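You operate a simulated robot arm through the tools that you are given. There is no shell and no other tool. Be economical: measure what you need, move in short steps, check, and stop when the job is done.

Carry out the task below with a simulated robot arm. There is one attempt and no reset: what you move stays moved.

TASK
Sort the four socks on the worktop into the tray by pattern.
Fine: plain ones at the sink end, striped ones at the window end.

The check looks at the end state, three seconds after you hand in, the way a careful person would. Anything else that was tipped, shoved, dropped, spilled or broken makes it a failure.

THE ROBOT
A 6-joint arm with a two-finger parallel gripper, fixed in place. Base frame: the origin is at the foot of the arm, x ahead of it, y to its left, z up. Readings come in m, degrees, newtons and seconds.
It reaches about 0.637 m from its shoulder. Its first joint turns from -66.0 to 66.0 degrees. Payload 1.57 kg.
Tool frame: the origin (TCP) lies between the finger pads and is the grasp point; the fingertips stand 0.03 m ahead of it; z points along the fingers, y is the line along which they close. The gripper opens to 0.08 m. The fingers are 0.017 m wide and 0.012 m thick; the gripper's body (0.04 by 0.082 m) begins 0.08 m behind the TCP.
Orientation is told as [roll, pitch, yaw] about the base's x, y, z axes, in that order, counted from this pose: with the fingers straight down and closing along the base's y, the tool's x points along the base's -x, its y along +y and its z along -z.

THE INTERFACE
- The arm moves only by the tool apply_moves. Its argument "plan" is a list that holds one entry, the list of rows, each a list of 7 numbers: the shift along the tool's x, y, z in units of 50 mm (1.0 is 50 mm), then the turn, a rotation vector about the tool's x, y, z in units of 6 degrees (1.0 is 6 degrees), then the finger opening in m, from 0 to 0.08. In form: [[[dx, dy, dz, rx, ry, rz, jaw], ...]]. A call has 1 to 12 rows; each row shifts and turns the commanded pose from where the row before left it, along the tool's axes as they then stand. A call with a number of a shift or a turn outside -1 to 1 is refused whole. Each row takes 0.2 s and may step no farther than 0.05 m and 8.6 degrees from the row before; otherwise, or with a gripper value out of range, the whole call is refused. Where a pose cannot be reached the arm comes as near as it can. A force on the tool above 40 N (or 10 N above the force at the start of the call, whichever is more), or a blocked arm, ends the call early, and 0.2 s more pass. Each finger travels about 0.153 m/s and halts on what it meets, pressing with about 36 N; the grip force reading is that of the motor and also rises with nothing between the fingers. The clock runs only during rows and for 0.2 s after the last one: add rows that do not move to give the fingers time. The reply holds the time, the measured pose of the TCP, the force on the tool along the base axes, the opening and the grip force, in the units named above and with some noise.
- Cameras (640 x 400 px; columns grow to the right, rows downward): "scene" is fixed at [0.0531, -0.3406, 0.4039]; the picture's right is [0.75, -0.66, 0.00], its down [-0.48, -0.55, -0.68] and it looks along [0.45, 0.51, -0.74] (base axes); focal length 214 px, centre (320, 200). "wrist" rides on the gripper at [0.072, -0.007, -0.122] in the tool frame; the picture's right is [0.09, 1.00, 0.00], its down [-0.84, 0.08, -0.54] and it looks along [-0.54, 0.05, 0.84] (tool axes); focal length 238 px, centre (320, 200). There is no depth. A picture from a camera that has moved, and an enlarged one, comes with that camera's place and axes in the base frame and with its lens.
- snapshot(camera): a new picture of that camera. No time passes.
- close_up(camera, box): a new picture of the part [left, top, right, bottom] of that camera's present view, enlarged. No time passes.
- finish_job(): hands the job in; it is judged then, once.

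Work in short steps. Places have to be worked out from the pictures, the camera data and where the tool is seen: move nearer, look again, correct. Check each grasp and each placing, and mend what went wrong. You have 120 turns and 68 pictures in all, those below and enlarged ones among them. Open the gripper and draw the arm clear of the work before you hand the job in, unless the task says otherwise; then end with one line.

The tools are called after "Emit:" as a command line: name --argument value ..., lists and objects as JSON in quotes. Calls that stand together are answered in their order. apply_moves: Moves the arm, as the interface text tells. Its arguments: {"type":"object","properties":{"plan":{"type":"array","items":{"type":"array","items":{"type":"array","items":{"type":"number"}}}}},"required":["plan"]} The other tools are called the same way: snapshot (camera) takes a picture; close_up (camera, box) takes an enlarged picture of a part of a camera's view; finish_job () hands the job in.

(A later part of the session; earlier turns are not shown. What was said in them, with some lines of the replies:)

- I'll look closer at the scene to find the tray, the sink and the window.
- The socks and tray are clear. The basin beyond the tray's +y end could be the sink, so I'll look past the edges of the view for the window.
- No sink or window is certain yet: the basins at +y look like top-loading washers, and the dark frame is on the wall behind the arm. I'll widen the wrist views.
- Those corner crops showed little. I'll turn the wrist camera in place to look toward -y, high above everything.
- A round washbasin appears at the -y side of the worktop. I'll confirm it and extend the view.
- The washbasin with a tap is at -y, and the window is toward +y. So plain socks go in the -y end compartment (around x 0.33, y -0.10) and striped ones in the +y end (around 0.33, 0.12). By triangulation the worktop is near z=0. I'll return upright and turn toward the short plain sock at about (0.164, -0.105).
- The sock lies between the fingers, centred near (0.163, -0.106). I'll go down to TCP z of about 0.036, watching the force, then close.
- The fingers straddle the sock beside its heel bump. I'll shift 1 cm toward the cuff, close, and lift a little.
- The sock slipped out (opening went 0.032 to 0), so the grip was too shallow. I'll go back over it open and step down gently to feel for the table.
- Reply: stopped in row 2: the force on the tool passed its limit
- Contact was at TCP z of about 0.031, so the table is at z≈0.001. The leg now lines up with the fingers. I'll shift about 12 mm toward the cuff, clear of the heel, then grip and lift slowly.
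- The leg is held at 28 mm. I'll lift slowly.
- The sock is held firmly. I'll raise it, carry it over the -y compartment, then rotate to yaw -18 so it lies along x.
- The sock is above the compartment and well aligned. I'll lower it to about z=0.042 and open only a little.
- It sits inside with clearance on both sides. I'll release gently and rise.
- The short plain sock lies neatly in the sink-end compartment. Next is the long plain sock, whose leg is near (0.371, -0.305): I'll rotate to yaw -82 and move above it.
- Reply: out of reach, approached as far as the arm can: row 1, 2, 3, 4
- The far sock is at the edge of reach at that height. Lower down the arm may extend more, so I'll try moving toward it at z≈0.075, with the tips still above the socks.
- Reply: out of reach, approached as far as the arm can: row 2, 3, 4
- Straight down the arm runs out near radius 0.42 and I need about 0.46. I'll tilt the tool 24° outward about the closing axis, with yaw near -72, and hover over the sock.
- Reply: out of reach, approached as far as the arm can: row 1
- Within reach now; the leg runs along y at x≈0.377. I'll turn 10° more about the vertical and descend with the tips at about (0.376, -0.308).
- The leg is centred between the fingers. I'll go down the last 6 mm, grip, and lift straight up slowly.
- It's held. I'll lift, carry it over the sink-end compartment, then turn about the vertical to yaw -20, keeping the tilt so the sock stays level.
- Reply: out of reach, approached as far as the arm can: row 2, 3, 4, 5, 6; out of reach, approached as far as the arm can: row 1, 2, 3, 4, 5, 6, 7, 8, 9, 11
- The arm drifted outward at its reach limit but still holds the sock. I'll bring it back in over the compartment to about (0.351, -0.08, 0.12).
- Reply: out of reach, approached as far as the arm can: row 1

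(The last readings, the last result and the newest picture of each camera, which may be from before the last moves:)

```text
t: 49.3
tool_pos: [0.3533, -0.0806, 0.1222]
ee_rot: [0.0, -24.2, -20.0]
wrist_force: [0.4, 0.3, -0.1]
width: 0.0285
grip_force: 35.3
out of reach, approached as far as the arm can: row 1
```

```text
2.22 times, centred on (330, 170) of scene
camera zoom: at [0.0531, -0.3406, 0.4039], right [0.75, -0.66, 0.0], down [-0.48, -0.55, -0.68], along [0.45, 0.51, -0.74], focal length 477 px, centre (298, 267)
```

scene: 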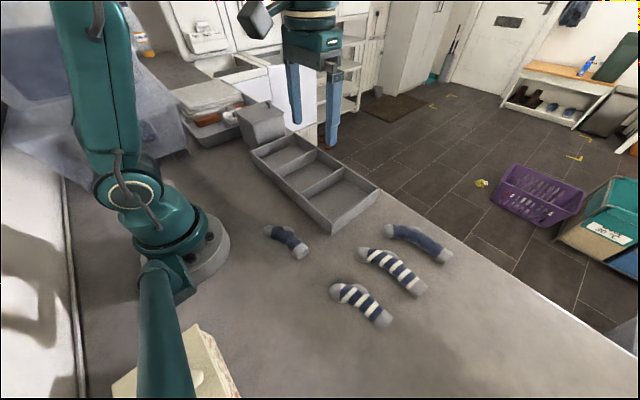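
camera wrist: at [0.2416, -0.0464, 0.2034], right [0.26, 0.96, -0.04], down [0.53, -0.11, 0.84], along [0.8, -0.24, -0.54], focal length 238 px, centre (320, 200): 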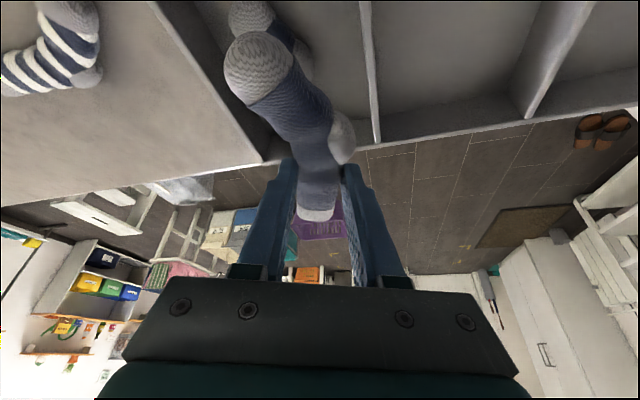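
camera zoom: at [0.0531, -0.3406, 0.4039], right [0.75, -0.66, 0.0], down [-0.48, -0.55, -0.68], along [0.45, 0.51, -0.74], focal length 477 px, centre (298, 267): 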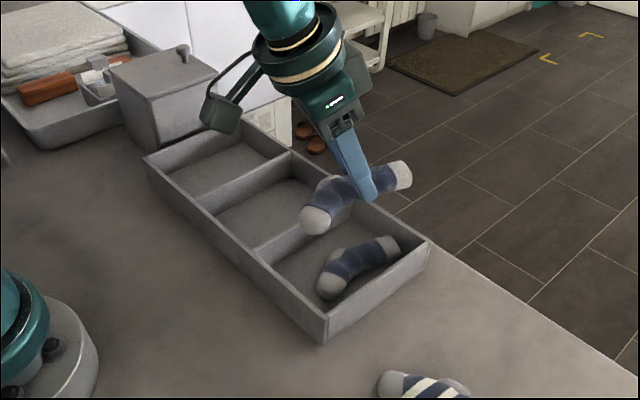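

The sock spans about x 0.273–0.41, so I need to shift it about 13 mm toward -x. I'll do that while lowering to just above its neighbour.

Emit:
apply_moves --plan '[[[0.19, 0, 0.255, 0, 0, 0, 0.01], [0.19, 0, 0.255, 0, 0, 0, 0.01], [0.19, 0, 0.255, 0, 0, 0, 0.01], [0.19, 0, 0.255, 0, 0, 0, 0.01], [0, 0, 0, 0, 0, 0, 0.01]]]'

Emit:
snapshot --camera "wrist"

Emit:
close_up --camera "scene" --box '[300, 130, 430, 230]'

```text
t: 50.3
tool_pos: [0.3417, -0.0772, 0.0641]
ee_rot: [0.1, -24.9, -19.8]
wrist_force: [-2.6, 0.7, 11.1]
width: 0.0284
grip_force: 36.5
stopped in row 5: the force on the tool passed its limit (the readings are from after the stop); the commanded pose is now the measured one
```

```text
29 pictures are left
camera wrist: at [0.2294, -0.0435, 0.1434], right [0.26, 0.97, -0.04], down [0.52, -0.11, 0.84], along [0.81, -0.24, -0.53], focal length 238 px, centre (320, 200)
```

wrist: 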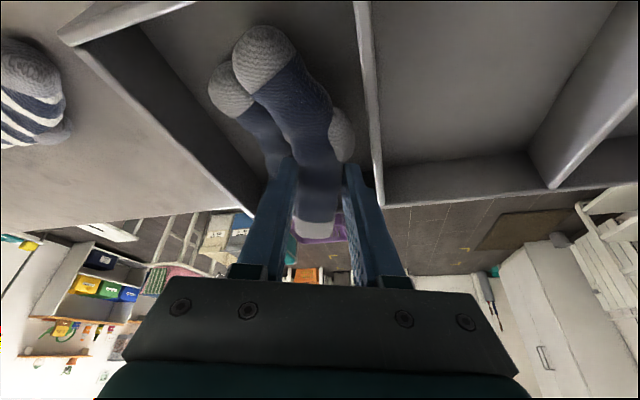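

```text
4.00 times, centred on (365, 180) of scene
camera zoom: at [0.053, -0.3406, 0.4039], right [0.75, -0.66, 0.0], down [-0.48, -0.55, -0.68], along [0.45, 0.51, -0.74], focal length 858 px, centre (140, 280)
```

zoom: 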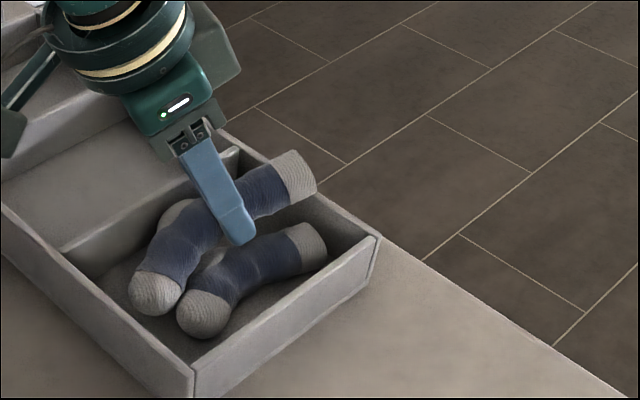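

It's pressing lightly, with the cuff near the far rim and a finger near the short sock. There's room on the near side, so I'll ease up, shift about 12 mm toward -x and 6 mm toward +y, and lower again.

Emit:
apply_moves --plan '[[[0, 0, -0.1, 0, 0, 0, 0.01], [0.1, 0.015, -0.06, 0, 0, 0, 0.01], [0.1, 0.015, -0.06, 0, 0, 0, 0.01], [0.05, 0, 0.11, 0, 0, 0, 0.01], [0.05, 0, 0.11, 0, 0, 0, 0.01]]]'

Emit:
close_up --camera "scene" --box '[300, 130, 430, 230]'

```text
t: 51.5
tool_pos: [0.3295, -0.0716, 0.0615]
ee_rot: [0.0, -24.9, -19.9]
wrist_force: [-0.3, 0.4, 1.8]
width: 0.0287
grip_force: 36.0
out of reach, approached as far as the arm can: row 5
```

```text
4.00 times, centred on (365, 180) of scene
camera zoom: at [0.053, -0.3406, 0.4039], right [0.75, -0.66, 0.0], down [-0.48, -0.55, -0.68], along [0.45, 0.51, -0.74], focal length 858 px, centre (140, 280)
```

zoom: 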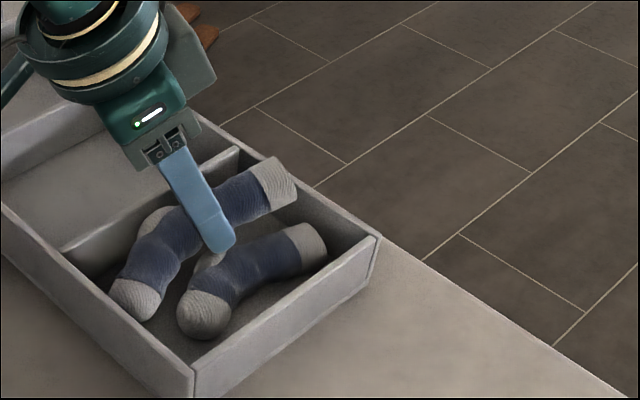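

The long sock is now over its slot with both ends inside the walls. I'll release and rise straight up.

Emit:
apply_moves --plan '[[[0, 0, 0, 0, 0, 0, 0.036], [0, 0, 0, 0, 0, 0, 0.036], [0, 0, 0, 0, 0, 0, 0.036], [-0.16, 0, -0.36, 0, 0, 0, 0.036], [-0.3, 0, -0.7, 0, 0, 0, 0.036], [-0.3, 0, -0.7, 0, 0, 0, 0.04]]]'

Emit:
close_up --camera "scene" --box '[300, 130, 430, 230]'

```text
t: 52.9
tool_pos: [0.3276, -0.0708, 0.1579]
ee_rot: [0.2, -24.8, -19.7]
wrist_force: [-0.3, -0.4, 0.1]
width: 0.04
grip_force: 0.1
out of reach, approached as far as the arm can: row 4
```

```text
4.00 times, centred on (365, 180) of scene
camera zoom: at [0.0531, -0.3406, 0.4039], right [0.75, -0.66, 0.0], down [-0.48, -0.55, -0.68], along [0.45, 0.51, -0.74], focal length 858 px, centre (140, 280)
```

zoom: 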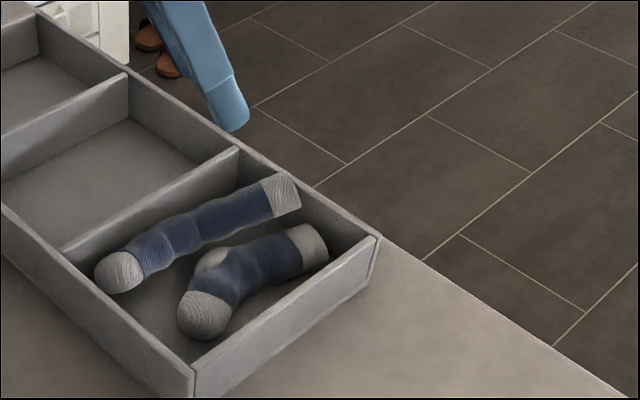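

Both plain socks lie flat in the sink-end compartment. Now the long striped sock, whose leg is near (0.287, -0.30): I'll reduce the tilt to 12°, turn to yaw -84 and move above it.

Emit:
apply_moves --plan '[[[0, 0, 0, 0, 1, 0, 0.06], [0, 0, 0, 0, 1, 0, 0.06], [0, 0, 0, 0, 0.13, 0, 0.06]]]'

Emit:
apply_moves --plan '[[[0, 0, 0, 0.202, 0, 0.949, 0.06], [0, 0, 0, 0.202, 0, 0.949, 0.06], [0, 0, 0, 0.202, 0, 0.949, 0.06], [0, 0, 0, 0.202, 0, 0.949, 0.06], [0, 0, 0, 0.202, 0, 0.949, 0.06], [0, 0, 0, 0.202, 0, 0.949, 0.06], [0, 0, 0, 0.202, 0, 0.949, 0.06], [0, 0, 0, 0.202, 0, 0.949, 0.06], [0, 0, 0, 0.202, 0, 0.949, 0.06], [0, 0, 0, 0.202, 0, 0.949, 0.06], [0, 0, 0, 0.202, 0, 0.949, 0.06]]]'

Emit:
apply_moves --plan '[[[-0.79, -0.256, 0.447, 0, 0, 0, 0.06], [-0.79, -0.256, 0.447, 0, 0, 0, 0.06], [-0.79, -0.256, 0.447, 0, 0, 0, 0.06], [-0.79, -0.256, 0.447, 0, 0, 0, 0.06], [-0.79, -0.256, 0.447, 0, 0, 0, 0.06]]]'

Emit:
snapshot --camera "wrist"

```text
t: 53.7
tool_pos: [0.3271, -0.0704, 0.1578]
ee_rot: [0.2, -11.9, -19.8]
wrist_force: [0.4, 0.4, -0.1]
width: 0.0597
grip_force: 0.0
```

```text
t: 56.1
tool_pos: [0.3277, -0.0704, 0.1574]
ee_rot: [0.1, -12.0, -83.8]
wrist_force: [0.8, 0.6, -0.3]
width: 0.06
grip_force: 0.2
```

```text
t: 57.3
tool_pos: [0.2859, -0.2913, 0.0871]
ee_rot: [0.1, -12.0, -83.8]
wrist_force: [0.1, -0.1, 0.1]
width: 0.0598
grip_force: 0.1
```

```text
25 pictures are left
camera wrist: at [0.2683, -0.1978, 0.1911], right [0.98, 0.2, -0.02], down [0.15, -0.69, 0.7], along [0.13, -0.69, -0.71], focal length 238 px, centre (320, 200)
```

wrist: 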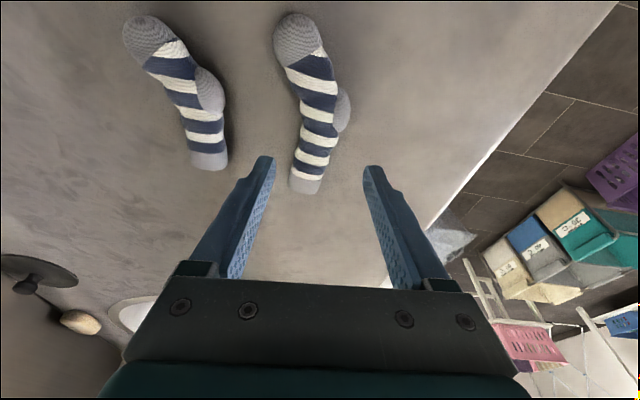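

The leg is centred under the gripper. I'll descend to z≈0.034, grip with a pause, and lift slowly.

Emit:
apply_moves --plan '[[[0.03, -0.03, 0.3, 0, 0, 0, 0.06], [0.03, 0, 0.3, 0, 0, 0, 0.06], [0.03, 0, 0.26, 0, 0, 0, 0.06], [0.03, 0, 0.2, 0, 0, 0, 0.06], [0, 0, 0, 0, 0, 0, 0.03], [0, 0, 0, 0, 0, 0, 0.01], [0, 0, 0, 0, 0, 0, 0.01], [0, 0, 0, 0, 0, 0, 0.01]]]'

Emit:
apply_moves --plan '[[[-0.02, 0, -0.1, 0, 0, 0, 0.01], [-0.02, 0, -0.1, 0, 0, 0, 0.01], [-0.03, 0, -0.15, 0, 0, 0, 0.01], [-0.03, 0, -0.15, 0, 0, 0, 0.01], [-0.04, 0, -0.2, 0, 0, 0, 0.01], [-0.04, 0, -0.2, 0, 0, 0, 0.01]]]'

Emit:
snapshot --camera "wrist"

```text
t: 59.1
tool_pos: [0.2862, -0.2989, 0.0366]
ee_rot: [0.1, -12.0, -83.8]
wrist_force: [-0.4, 0.7, 3.3]
width: 0.031
grip_force: 35.9
```

```text
t: 60.5
tool_pos: [0.2865, -0.2955, 0.0812]
ee_rot: [0.2, -11.9, -83.8]
wrist_force: [0.4, 0.2, 0.6]
width: 0.03
grip_force: 35.6
```

```text
24 pictures are left
camera wrist: at [0.2697, -0.2025, 0.1848], right [0.98, 0.2, -0.02], down [0.15, -0.69, 0.7], along [0.13, -0.69, -0.71], focal length 238 px, centre (320, 200)
```

wrist: 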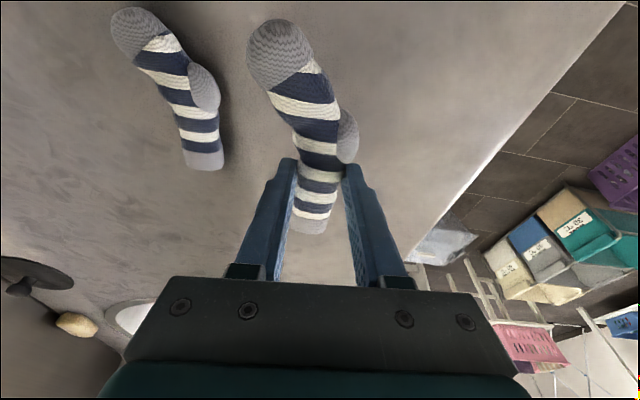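

It's held well. I'll lift and move toward the tray, then rotate to yaw -10 about the vertical.

Emit:
apply_moves --plan '[[[-0.1, 0, -0.49, 0, 0, 0, 0.01], [0.69, 0.16, -0.35, 0, 0, 0, 0.01], [0.69, 0.16, -0.35, 0, 0, 0, 0.01], [0.69, 0.16, -0.35, 0, 0, 0, 0.01], [0.69, 0.16, -0.35, 0, 0, 0, 0.01], [0.69, 0.16, -0.35, 0, 0, 0, 0.01]]]'

Emit:
apply_moves --plan '[[[0, 0, 0, -0.208, 0, -0.978, 0.01], [0, 0, 0, -0.208, 0, -0.978, 0.01], [0, 0, 0, -0.208, 0, -0.978, 0.01], [0, 0, 0, -0.208, 0, -0.978, 0.01], [0, 0, 0, -0.208, 0, -0.978, 0.01], [0, 0, 0, -0.208, 0, -0.978, 0.01], [0, 0, 0, -0.208, 0, -0.978, 0.01], [0, 0, 0, -0.208, 0, -0.978, 0.01], [0, 0, 0, -0.208, 0, -0.978, 0.01], [0, 0, 0, -0.208, 0, -0.978, 0.01], [0, 0, 0, -0.208, 0, -0.978, 0.01], [0, 0, 0, -0.208, 0, -0.978, 0.01]]]'

```text
t: 61.9
tool_pos: [0.3041, -0.1055, 0.155]
ee_rot: [0.0, -12.0, -83.7]
wrist_force: [0.6, -0.3, 0.0]
width: 0.0294
grip_force: 35.8
```

```text
t: 64.5
tool_pos: [0.3082, -0.1081, 0.1569]
ee_rot: [0.2, -12.1, -11.6]
wrist_force: [0.6, -1.1, 0.6]
width: 0.0285
grip_force: 36.3
```

Yaw is -11.6. Next I'll carry the sock across to above the +y compartment.

Emit:
apply_moves --plan '[[[0.068, 0.827, 0, 0, 0, 0, 0.01], [0.068, 0.827, 0, 0, 0, 0, 0.01], [0.068, 0.827, 0, 0, 0, 0, 0.01], [0.068, 0.827, 0.1, 0, 0, 0, 0.01], [0.068, 0.827, 0.15, 0, 0, 0, 0.01], [0.068, 0.827, 0.2, 0, 0, 0, 0.01]]]'

Emit:
snapshot --camera "wrist"

Emit:
close_up --camera "scene" --box '[230, 90, 380, 210]'

```text
t: 65.9
tool_pos: [0.3394, 0.1403, 0.1303]
ee_rot: [0.0, -12.1, -11.8]
wrist_force: [-0.6, -0.4, -0.2]
width: 0.0285
grip_force: 36.0
```

```text
23 pictures are left
camera wrist: at [0.2449, 0.1533, 0.2341], right [0.12, 0.99, -0.02], down [0.71, -0.07, 0.7], along [0.7, -0.09, -0.71], focal length 238 px, centre (320, 200)
```

wrist: 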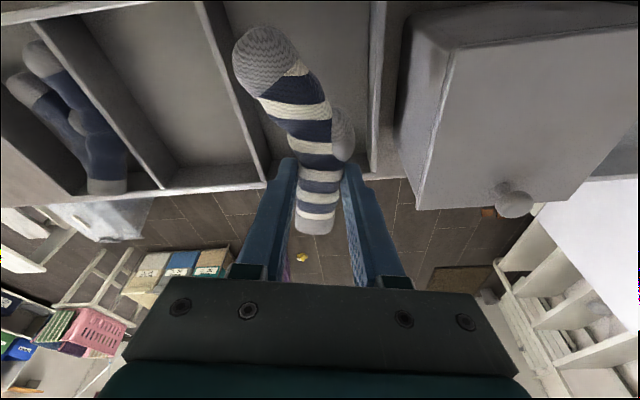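

```text
3.33 times, centred on (305, 150) of scene
camera zoom: at [0.053, -0.3406, 0.4039], right [0.75, -0.66, 0.0], down [-0.48, -0.55, -0.68], along [0.45, 0.51, -0.74], focal length 715 px, centre (370, 367)
```

zoom: 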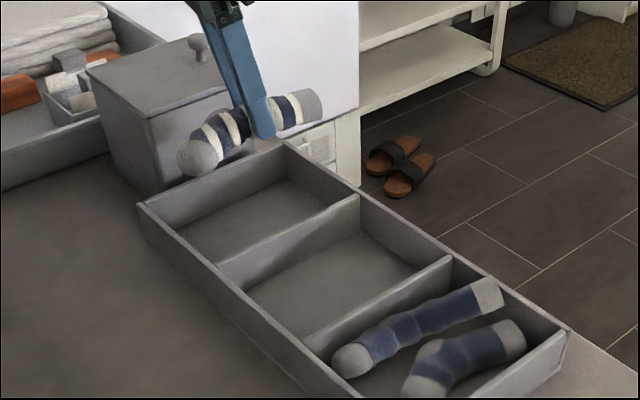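

It's over the +y compartment next to the box. I'll lower partway and check clearances.

Emit:
apply_moves --plan '[[[0.03, 0, 0.33, 0, 0, 0, 0.01], [0.03, 0, 0.33, 0, 0, 0, 0.01], [0.03, 0, 0.33, 0, 0, 0, 0.01]]]'

Emit:
snapshot --camera "wrist"

Emit:
close_up --camera "scene" --box '[230, 90, 380, 210]'

```text
t: 66.7
tool_pos: [0.3484, 0.1388, 0.0801]
ee_rot: [0.2, -12.2, -11.9]
wrist_force: [0.2, 0.2, 0.0]
width: 0.0288
grip_force: 36.1
```

```text
21 pictures are left
camera wrist: at [0.2517, 0.1516, 0.1837], right [0.12, 0.99, -0.02], down [0.71, -0.07, 0.7], along [0.7, -0.09, -0.71], focal length 238 px, centre (320, 200)
```

wrist: 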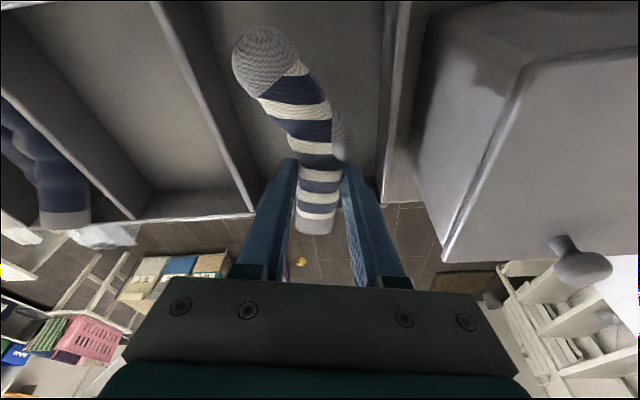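

```text
3.33 times, centred on (305, 150) of scene
camera zoom: at [0.0531, -0.3406, 0.4039], right [0.75, -0.66, 0.0], down [-0.48, -0.55, -0.68], along [0.45, 0.51, -0.74], focal length 715 px, centre (370, 367)
```

zoom: 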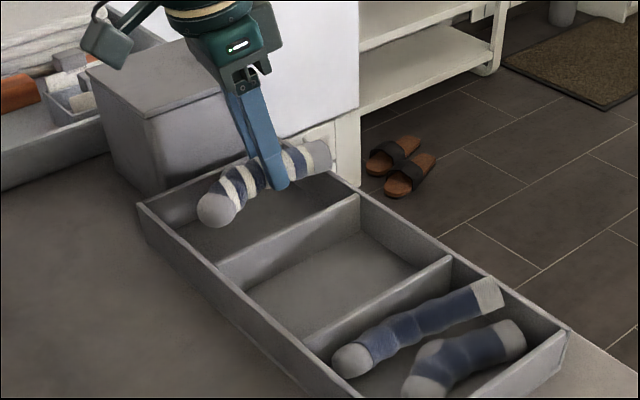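

Clearance looks good: the span is about x 0.269–0.401, so I'll shift it 6 mm toward -x and 6 mm toward +y, lower to z≈0.047 and check the force.

Emit:
apply_moves --plan '[[[0.13, 0.09, 0.01, 0, 0, 0, 0.01], [0.05, 0, 0.2, 0, 0, 0, 0.01], [0.05, 0, 0.2, 0, 0, 0, 0.01], [0.05, 0, 0.2, 0, 0, 0, 0.01]]]'

Emit:
close_up --camera "scene" --box '[230, 90, 380, 210]'

```text
t: 67.6
tool_pos: [0.344, 0.1438, 0.0624]
ee_rot: [0.2, -12.4, -11.9]
wrist_force: [-4.9, 1.1, 9.1]
width: 0.0282
grip_force: 36.3
stopped in row 4: the force on the tool passed its limit (the readings are from after the stop); the commanded pose is now the measured one
```

```text
3.33 times, centred on (305, 150) of scene
camera zoom: at [0.053, -0.3406, 0.4039], right [0.75, -0.66, 0.0], down [-0.48, -0.55, -0.68], along [0.45, 0.51, -0.74], focal length 715 px, centre (370, 367)
```

zoom: 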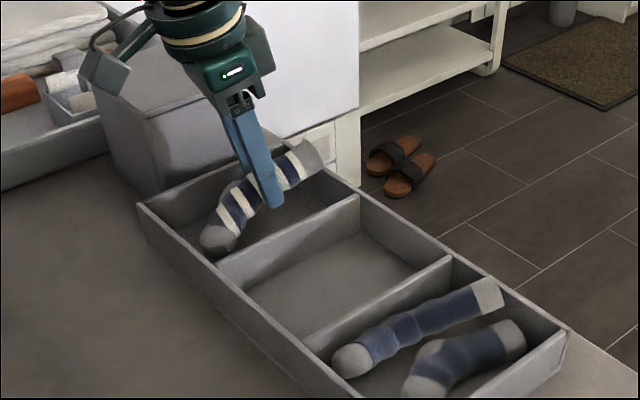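

The cuff is catching the far rim while the toe has a few mm of space. I'll raise slightly, move 7 mm toward -x and lower again.

Emit:
apply_moves --plan '[[[-0.04, 0, -0.2, 0, 0, 0, 0.01], [0.16, 0.03, -0.03, 0, 0, 0, 0.01], [0.04, 0, 0.16, 0, 0, 0, 0.01], [0.03, 0, 0.14, 0, 0, 0, 0.01], [0.03, 0, 0.14, 0, 0, 0, 0.01], [0.02, 0, 0.1, 0, 0, 0, 0.01]]]'

Emit:
close_up --camera "scene" --box '[230, 90, 380, 210]'

```text
t: 69.0
tool_pos: [0.3361, 0.1473, 0.0445]
ee_rot: [0.2, -12.5, -11.7]
wrist_force: [7.2, 0.8, 17.1]
width: 0.0288
grip_force: 36.2
```

```text
3.33 times, centred on (305, 150) of scene
camera zoom: at [0.053, -0.3406, 0.4039], right [0.75, -0.66, 0.0], down [-0.48, -0.55, -0.68], along [0.45, 0.51, -0.74], focal length 715 px, centre (370, 367)
```

zoom: 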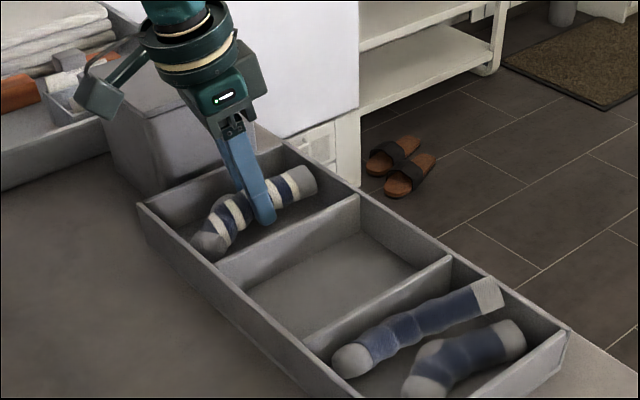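

The sock is now fully inside and on the compartment floor. I'll relax upward a bit, release, and rise.

Emit:
apply_moves --plan '[[[-0.01, 0, -0.06, 0, 0, 0, 0.01], [0, 0, 0, 0, 0, 0, 0.037], [0, 0, 0, 0, 0, 0, 0.037], [-0.04, 0, -0.2, 0, 0, 0, 0.037], [-0.1, 0, -0.5, 0, 0, 0, 0.037], [-0.16, 0, -0.8, 0, 0, 0, 0.037], [-0.16, 0, -0.8, 0, 0, 0, 0.037]]]'

Emit:
snapshot --camera "wrist"

Emit:
snapshot --camera "scene"

```text
t: 70.6
tool_pos: [0.3324, 0.146, 0.1649]
ee_rot: [0.1, -12.3, -11.7]
wrist_force: [0.2, -0.3, -0.5]
width: 0.037
grip_force: 0.0
```

```text
17 pictures are left
camera wrist: at [0.2369, 0.1593, 0.2671], right [0.11, 0.99, -0.02], down [0.7, -0.07, 0.71], along [0.7, -0.09, -0.71], focal length 238 px, centre (320, 200)
```

wrist: 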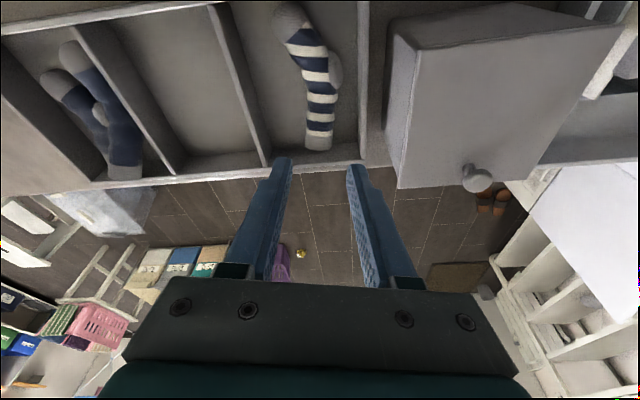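

```text
16 pictures are left
```

scene: 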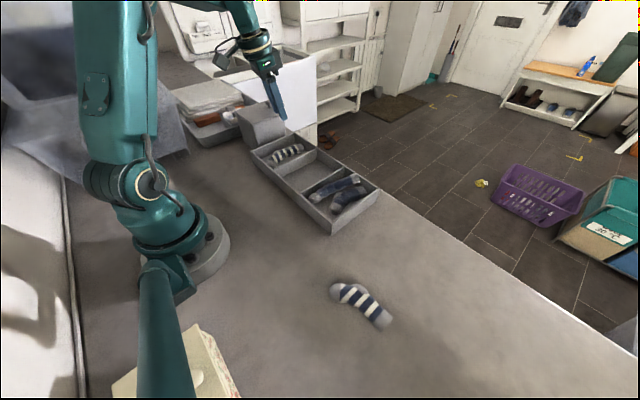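

Three are placed and the tray hasn't moved. Last is the short striped sock, leg near (0.192, -0.31): I'll go upright, travel back, turn to about yaw -86 and hover over it.

Emit:
apply_moves --plan '[[[0, 0, 0, 0, 1, 0, 0.06], [0, 0, 0, 0, 1, 0, 0.06], [0.08, -0.957, 0, 0, 0.05, 0, 0.06], [0.08, -0.957, 0, 0, 0, 0, 0.06], [0.08, -0.957, 0, 0, 0, 0, 0.06], [0.08, -0.957, 0, 0, 0, 0, 0.06], [0.08, -0.957, 0, 0, 0, 0, 0.06], [0.08, -0.957, 0, 0, 0, 0, 0.06]]]'

Emit:
apply_moves --plan '[[[0, 0, 0, 0, 0, 1, 0.06], [0, 0, 0, 0, 0, 1, 0.06], [0, 0, 0, 0, 0, 1, 0.06], [0, 0, 0, 0, 0, 1, 0.06], [0, 0, 0, 0, 0, 1, 0.06], [0, 0, 0, 0, 0, 1, 0.06], [0, 0, 0, 0, 0, 1, 0.06], [0, 0, 0, 0, 0, 1, 0.06], [0, 0, 0, 0, 0, 1, 0.06], [0, 0, 0, 0, 0, 1, 0.06], [0, 0, 0, 0, 0, 1, 0.06], [0, 0, 0, 0, 0, 1, 0.06]]]'

Emit:
apply_moves --plan '[[[-0.69, -0.31, 0.26, 0, 0, 0, 0.06], [-0.69, -0.31, 0.26, 0, 0, 0, 0.06], [-0.69, -0.31, 0.26, 0, 0, 0, 0.06], [-0.69, -0.31, 0.26, 0, 0, 0, 0.06], [-0.69, -0.31, 0.26, 0, 0, 0, 0.06]]]'

Emit:
snapshot --camera "wrist"

```text
t: 72.4
tool_pos: [0.2492, -0.1271, 0.1635]
ee_rot: [0.2, -0.2, -11.7]
wrist_force: [0.6, 0.1, -0.3]
width: 0.06
grip_force: 0.1
```

```text
t: 75.0
tool_pos: [0.2513, -0.1288, 0.163]
ee_rot: [0.1, 0.1, -84.0]
wrist_force: [-0.6, 0.3, -0.2]
width: 0.0604
grip_force: 0.1
```

```text
t: 76.2
tool_pos: [0.1935, -0.3085, 0.0967]
ee_rot: [0.1, 0.2, -83.7]
wrist_force: [-0.5, -0.5, -0.2]
width: 0.0597
grip_force: 0.0
```

```text
15 pictures are left
camera wrist: at [0.1782, -0.2383, 0.2172], right [0.98, 0.2, 0.0], down [0.17, -0.82, 0.54], along [0.11, -0.53, -0.84], focal length 238 px, centre (320, 200)
```

wrist: 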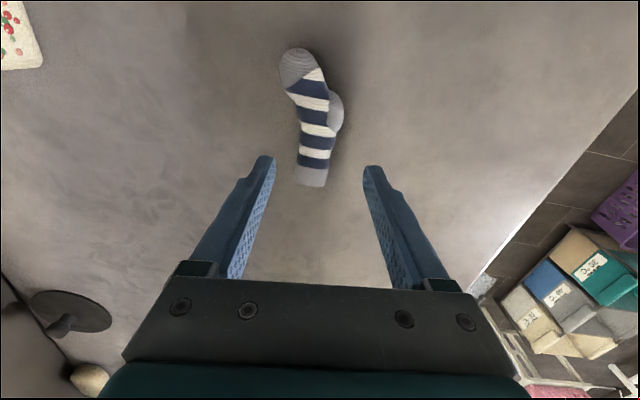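

The leg is right below; I'll adjust a few mm, descend to z≈0.033, grip and lift slowly.

Emit:
apply_moves --plan '[[[-0.16, -0.06, 0.3, 0, 0, 0, 0.06], [0, 0, 0.4, 0, 0, 0, 0.06], [0, 0, 0.35, 0, 0, 0, 0.06], [0, 0, 0.2, 0, 0, 0, 0.06], [0, 0, 0, 0, 0, 0, 0.03], [0, 0, 0, 0, 0, 0, 0.01], [0, 0, 0, 0, 0, 0, 0.01], [0, 0, 0, 0, 0, 0, 0.01]]]'

Emit:
apply_moves --plan '[[[0, 0, -0.1, 0, 0, 0, 0.01], [0, 0, -0.1, 0, 0, 0, 0.01], [0, 0, -0.15, 0, 0, 0, 0.01], [0, 0, -0.15, 0, 0, 0, 0.01], [0, 0, -0.2, 0, 0, 0, 0.01], [0, 0, -0.3, 0, 0, 0, 0.01]]]'

Emit:
snapshot --camera "wrist"

```text
t: 78.0
tool_pos: [0.1907, -0.3163, 0.0356]
ee_rot: [0.1, 0.2, -83.7]
wrist_force: [0.6, -1.0, 0.2]
width: 0.0287
grip_force: 36.0
```

```text
t: 79.4
tool_pos: [0.1898, -0.3163, 0.0846]
ee_rot: [0.2, 0.1, -83.8]
wrist_force: [-0.3, -0.1, 0.3]
width: 0.0283
grip_force: 36.0
```

```text
14 pictures are left
camera wrist: at [0.1749, -0.2466, 0.2065], right [0.98, 0.2, 0.0], down [0.17, -0.82, 0.54], along [0.11, -0.53, -0.84], focal length 238 px, centre (320, 200)
```

wrist: 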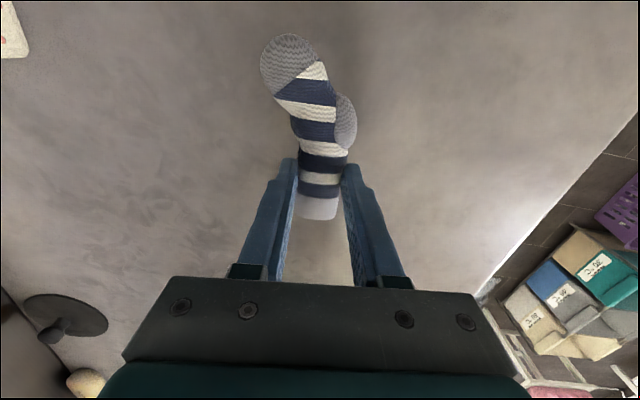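

Held firmly. I'll lift, carry it in, rotate to yaw -20, then cross to the +y compartment's free strip around y=0.10.

Emit:
apply_moves --plan '[[[0, 0, -0.6, 0, 0, 0, 0.01], [0, 0, -0.6, 0, 0, 0, 0.01], [0.82, 0.45, 0, 0, 0, 0, 0.01], [0.82, 0.45, 0, 0, 0, 0, 0.01], [0.82, 0.45, 0, 0, 0, 0, 0.01], [0.82, 0.45, 0, 0, 0, 0, 0.01], [0.82, 0.45, 0, 0, 0, 0, 0.01]]]'

Emit:
apply_moves --plan '[[[0, 0, 0, 0, 0, -0.965, 0.01], [0, 0, 0, 0, 0, -0.965, 0.01], [0, 0, 0, 0, 0, -0.965, 0.01], [0, 0, 0, 0, 0, -0.965, 0.01], [0, 0, 0, 0, 0, -0.965, 0.01], [0, 0, 0, 0, 0, -0.965, 0.01], [0, 0, 0, 0, 0, -0.965, 0.01], [0, 0, 0, 0, 0, -0.965, 0.01], [0, 0, 0, 0, 0, -0.965, 0.01], [0, 0, 0, 0, 0, -0.965, 0.01], [0, 0, 0, 0, 0, -0.965, 0.01]]]'

Emit:
apply_moves --plan '[[[0.03, 0.845, 0, 0, 0, 0, 0.01], [0.03, 0.845, 0, 0, 0, 0, 0.01], [0.03, 0.845, 0, 0, 0, 0, 0.01], [0.03, 0.845, 0.2, 0, 0, 0, 0.01], [0.03, 0.845, 0.3, 0, 0, 0, 0.01]]]'

Emit:
snapshot --camera "wrist"

```text
t: 81.0
tool_pos: [0.2816, -0.1, 0.1455]
ee_rot: [0.1, 0.2, -83.8]
wrist_force: [-0.6, 0.4, 0.1]
width: 0.0283
grip_force: 35.5
```

```text
t: 83.4
tool_pos: [0.2796, -0.1016, 0.1452]
ee_rot: [0.2, 0.0, -20.0]
wrist_force: [0.6, 1.0, 0.9]
width: 0.0284
grip_force: 35.9
```

```text
t: 84.6
tool_pos: [0.3437, 0.101, 0.1199]
ee_rot: [0.1, 0.0, -20.1]
wrist_force: [-0.1, 0.2, 0.6]
width: 0.0285
grip_force: 35.9
```

```text
13 pictures are left
camera wrist: at [0.273, 0.1184, 0.2406], right [0.26, 0.97, 0.0], down [0.81, -0.22, 0.54], along [0.53, -0.14, -0.84], focal length 238 px, centre (320, 200)
```

wrist: 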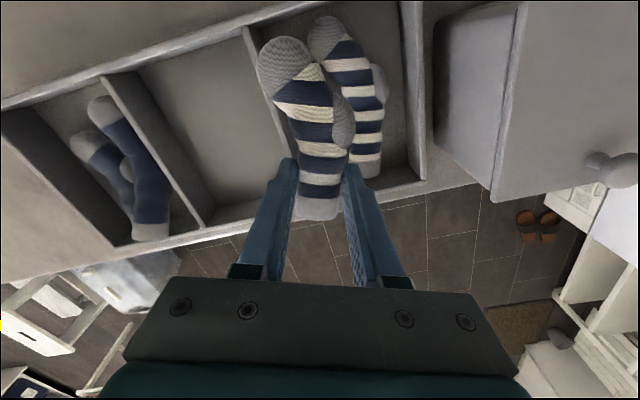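

Aligned. I'll lower to about z=0.075 and check the clearance to the divider and the neighbour.

Emit:
apply_moves --plan '[[[0, 0, 0.45, 0, 0, 0, 0.01], [0, 0, 0.45, 0, 0, 0, 0.01]]]'

Emit:
snapshot --camera "wrist"

Emit:
close_up --camera "scene" --box '[230, 100, 350, 200]'

```text
t: 85.2
tool_pos: [0.3448, 0.0996, 0.0761]
ee_rot: [0.2, -0.2, -20.0]
wrist_force: [-0.5, 3.0, 1.8]
width: 0.0284
grip_force: 35.6
```

```text
12 pictures are left
camera wrist: at [0.2741, 0.1179, 0.1966], right [0.25, 0.97, 0.0], down [0.81, -0.22, 0.54], along [0.53, -0.14, -0.84], focal length 238 px, centre (320, 200)
```

wrist: 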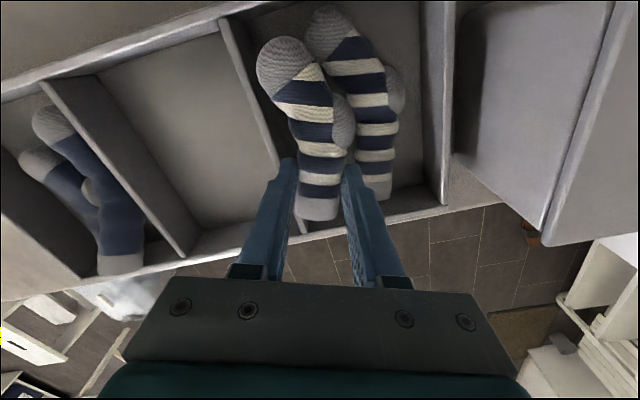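

```text
4.00 times, centred on (290, 150) of scene
camera zoom: at [0.0531, -0.3406, 0.4039], right [0.75, -0.66, 0.0], down [-0.48, -0.55, -0.68], along [0.45, 0.51, -0.74], focal length 858 px, centre (440, 400)
```

zoom: 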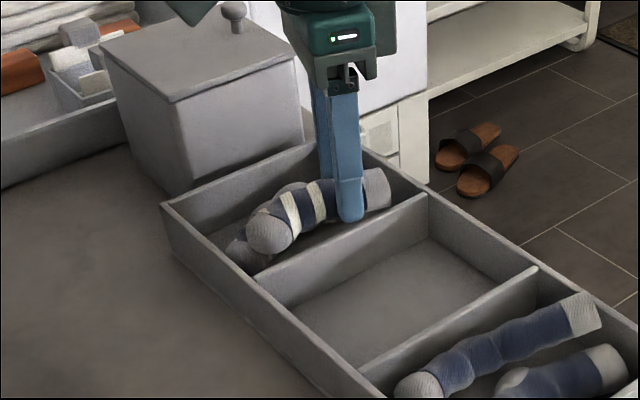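

The left finger is close to the divider, so I'll shift 6 mm toward +y, where the neighbour has spare room, and lower gently.

Emit:
apply_moves --plan '[[[0.04, 0.12, 0, 0, 0, 0, 0.01], [0, 0, 0.1, 0, 0, 0, 0.01], [0, 0, 0.1, 0, 0, 0, 0.01], [0, 0, 0.1, 0, 0, 0, 0.01], [0, 0, 0.1, 0, 0, 0, 0.01]]]'

Emit:
snapshot --camera "wrist"

```text
t: 86.5
tool_pos: [0.3462, 0.1056, 0.0577]
ee_rot: [0.3, -0.2, -20.0]
wrist_force: [-1.7, -0.2, 9.3]
width: 0.0283
grip_force: 36.2
stopped in row 5: the force on the tool passed its limit (the readings are from after the stop); the commanded pose is now the measured one
```

```text
10 pictures are left
camera wrist: at [0.2752, 0.1245, 0.1791], right [0.25, 0.97, 0.01], down [0.81, -0.22, 0.55], along [0.53, -0.13, -0.84], focal length 238 px, centre (320, 200)
```

wrist: 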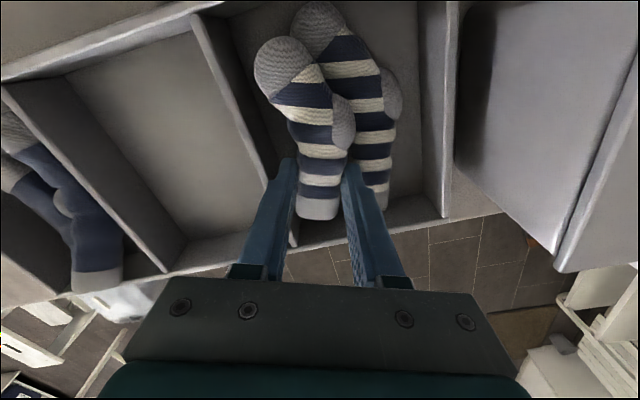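

The right finger rests lightly on the neighbour sock. I'll raise 3 mm, shift 4 mm back, release, and rise.

Emit:
apply_moves --plan '[[[0, 0, -0.06, 0, 0, 0, 0.01], [-0.03, -0.08, 0, 0, 0, 0, 0.01], [0, 0, 0, 0, 0, 0, 0.034], [0, 0, 0, 0, 0, 0, 0.034], [0, 0, -0.2, 0, 0, 0, 0.034], [0, 0, -0.6, 0, 0, 0, 0.034], [0, 0, -0.9, 0, 0, 0, 0.034], [0, 0, -0.6, 0, 0, 0, 0.034]]]'

Emit:
snapshot --camera "wrist"

Emit:
close_up --camera "scene" --box '[230, 110, 390, 240]'

```text
t: 88.3
tool_pos: [0.3435, 0.1026, 0.1754]
ee_rot: [0.3, -0.3, -20.0]
wrist_force: [0.2, -0.7, -0.3]
width: 0.0337
grip_force: 0.1
```

```text
9 pictures are left
camera wrist: at [0.2733, 0.1203, 0.2961], right [0.25, 0.97, 0.0], down [0.81, -0.21, 0.55], along [0.53, -0.14, -0.84], focal length 238 px, centre (320, 200)
```

wrist: 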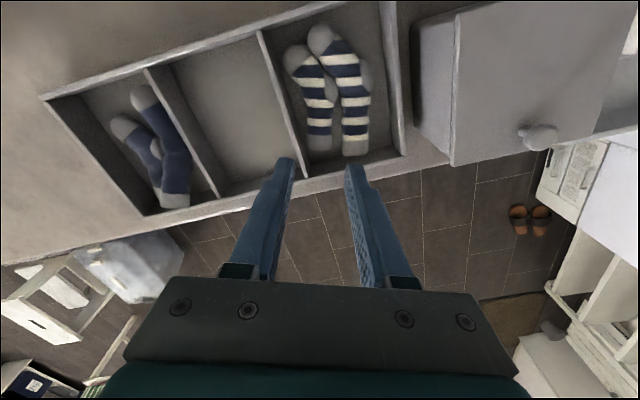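

```text
3.08 times, centred on (310, 175) of scene
camera zoom: at [0.053, -0.3406, 0.4039], right [0.75, -0.66, 0.0], down [-0.48, -0.55, -0.68], along [0.45, 0.51, -0.74], focal length 660 px, centre (351, 277)
```

zoom: 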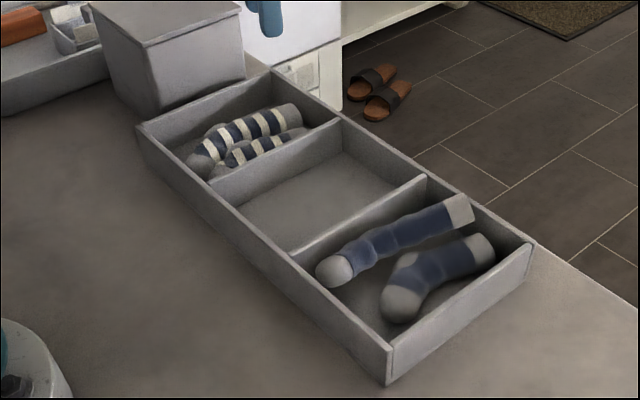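

All four socks lie flat in the right compartments, and the tray and box are undisturbed. I'll draw the arm clear and take a final look.

Emit:
apply_moves --plan '[[[0, 0, -0.8, 0, 0, 0, 0.06], [0.8, 0, -0.4, 0, 0, 0, 0.06], [0.5, -0.7, 0, 0, 0, 0, 0.06], [0.3, -0.8, 0, 0, 0, 0, 0.06]]]'

Emit:
snapshot --camera "scene"

```text
t: 89.3
tool_pos: [0.2451, 0.0572, 0.2357]
ee_rot: [0.4, -0.4, -20.1]
wrist_force: [-0.4, 0.6, 0.6]
width: 0.0601
grip_force: 0.0
```

```text
7 pictures are left
```

scene: 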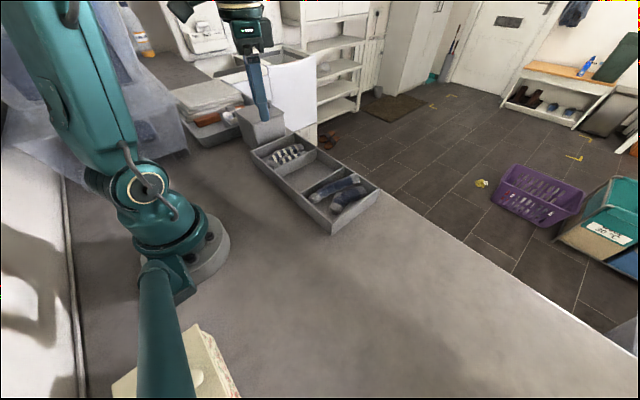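

The socks are sorted, nothing else has moved, and the gripper is open and clear, so I'm handing in.

Emit:
finish_job

```text
The job is handed in.
```

All four socks are in the tray: the two plain ones in the sink-end compartment and the two striped ones in the window-end compartment. I took the dark frame on the wall at that end to be the window.
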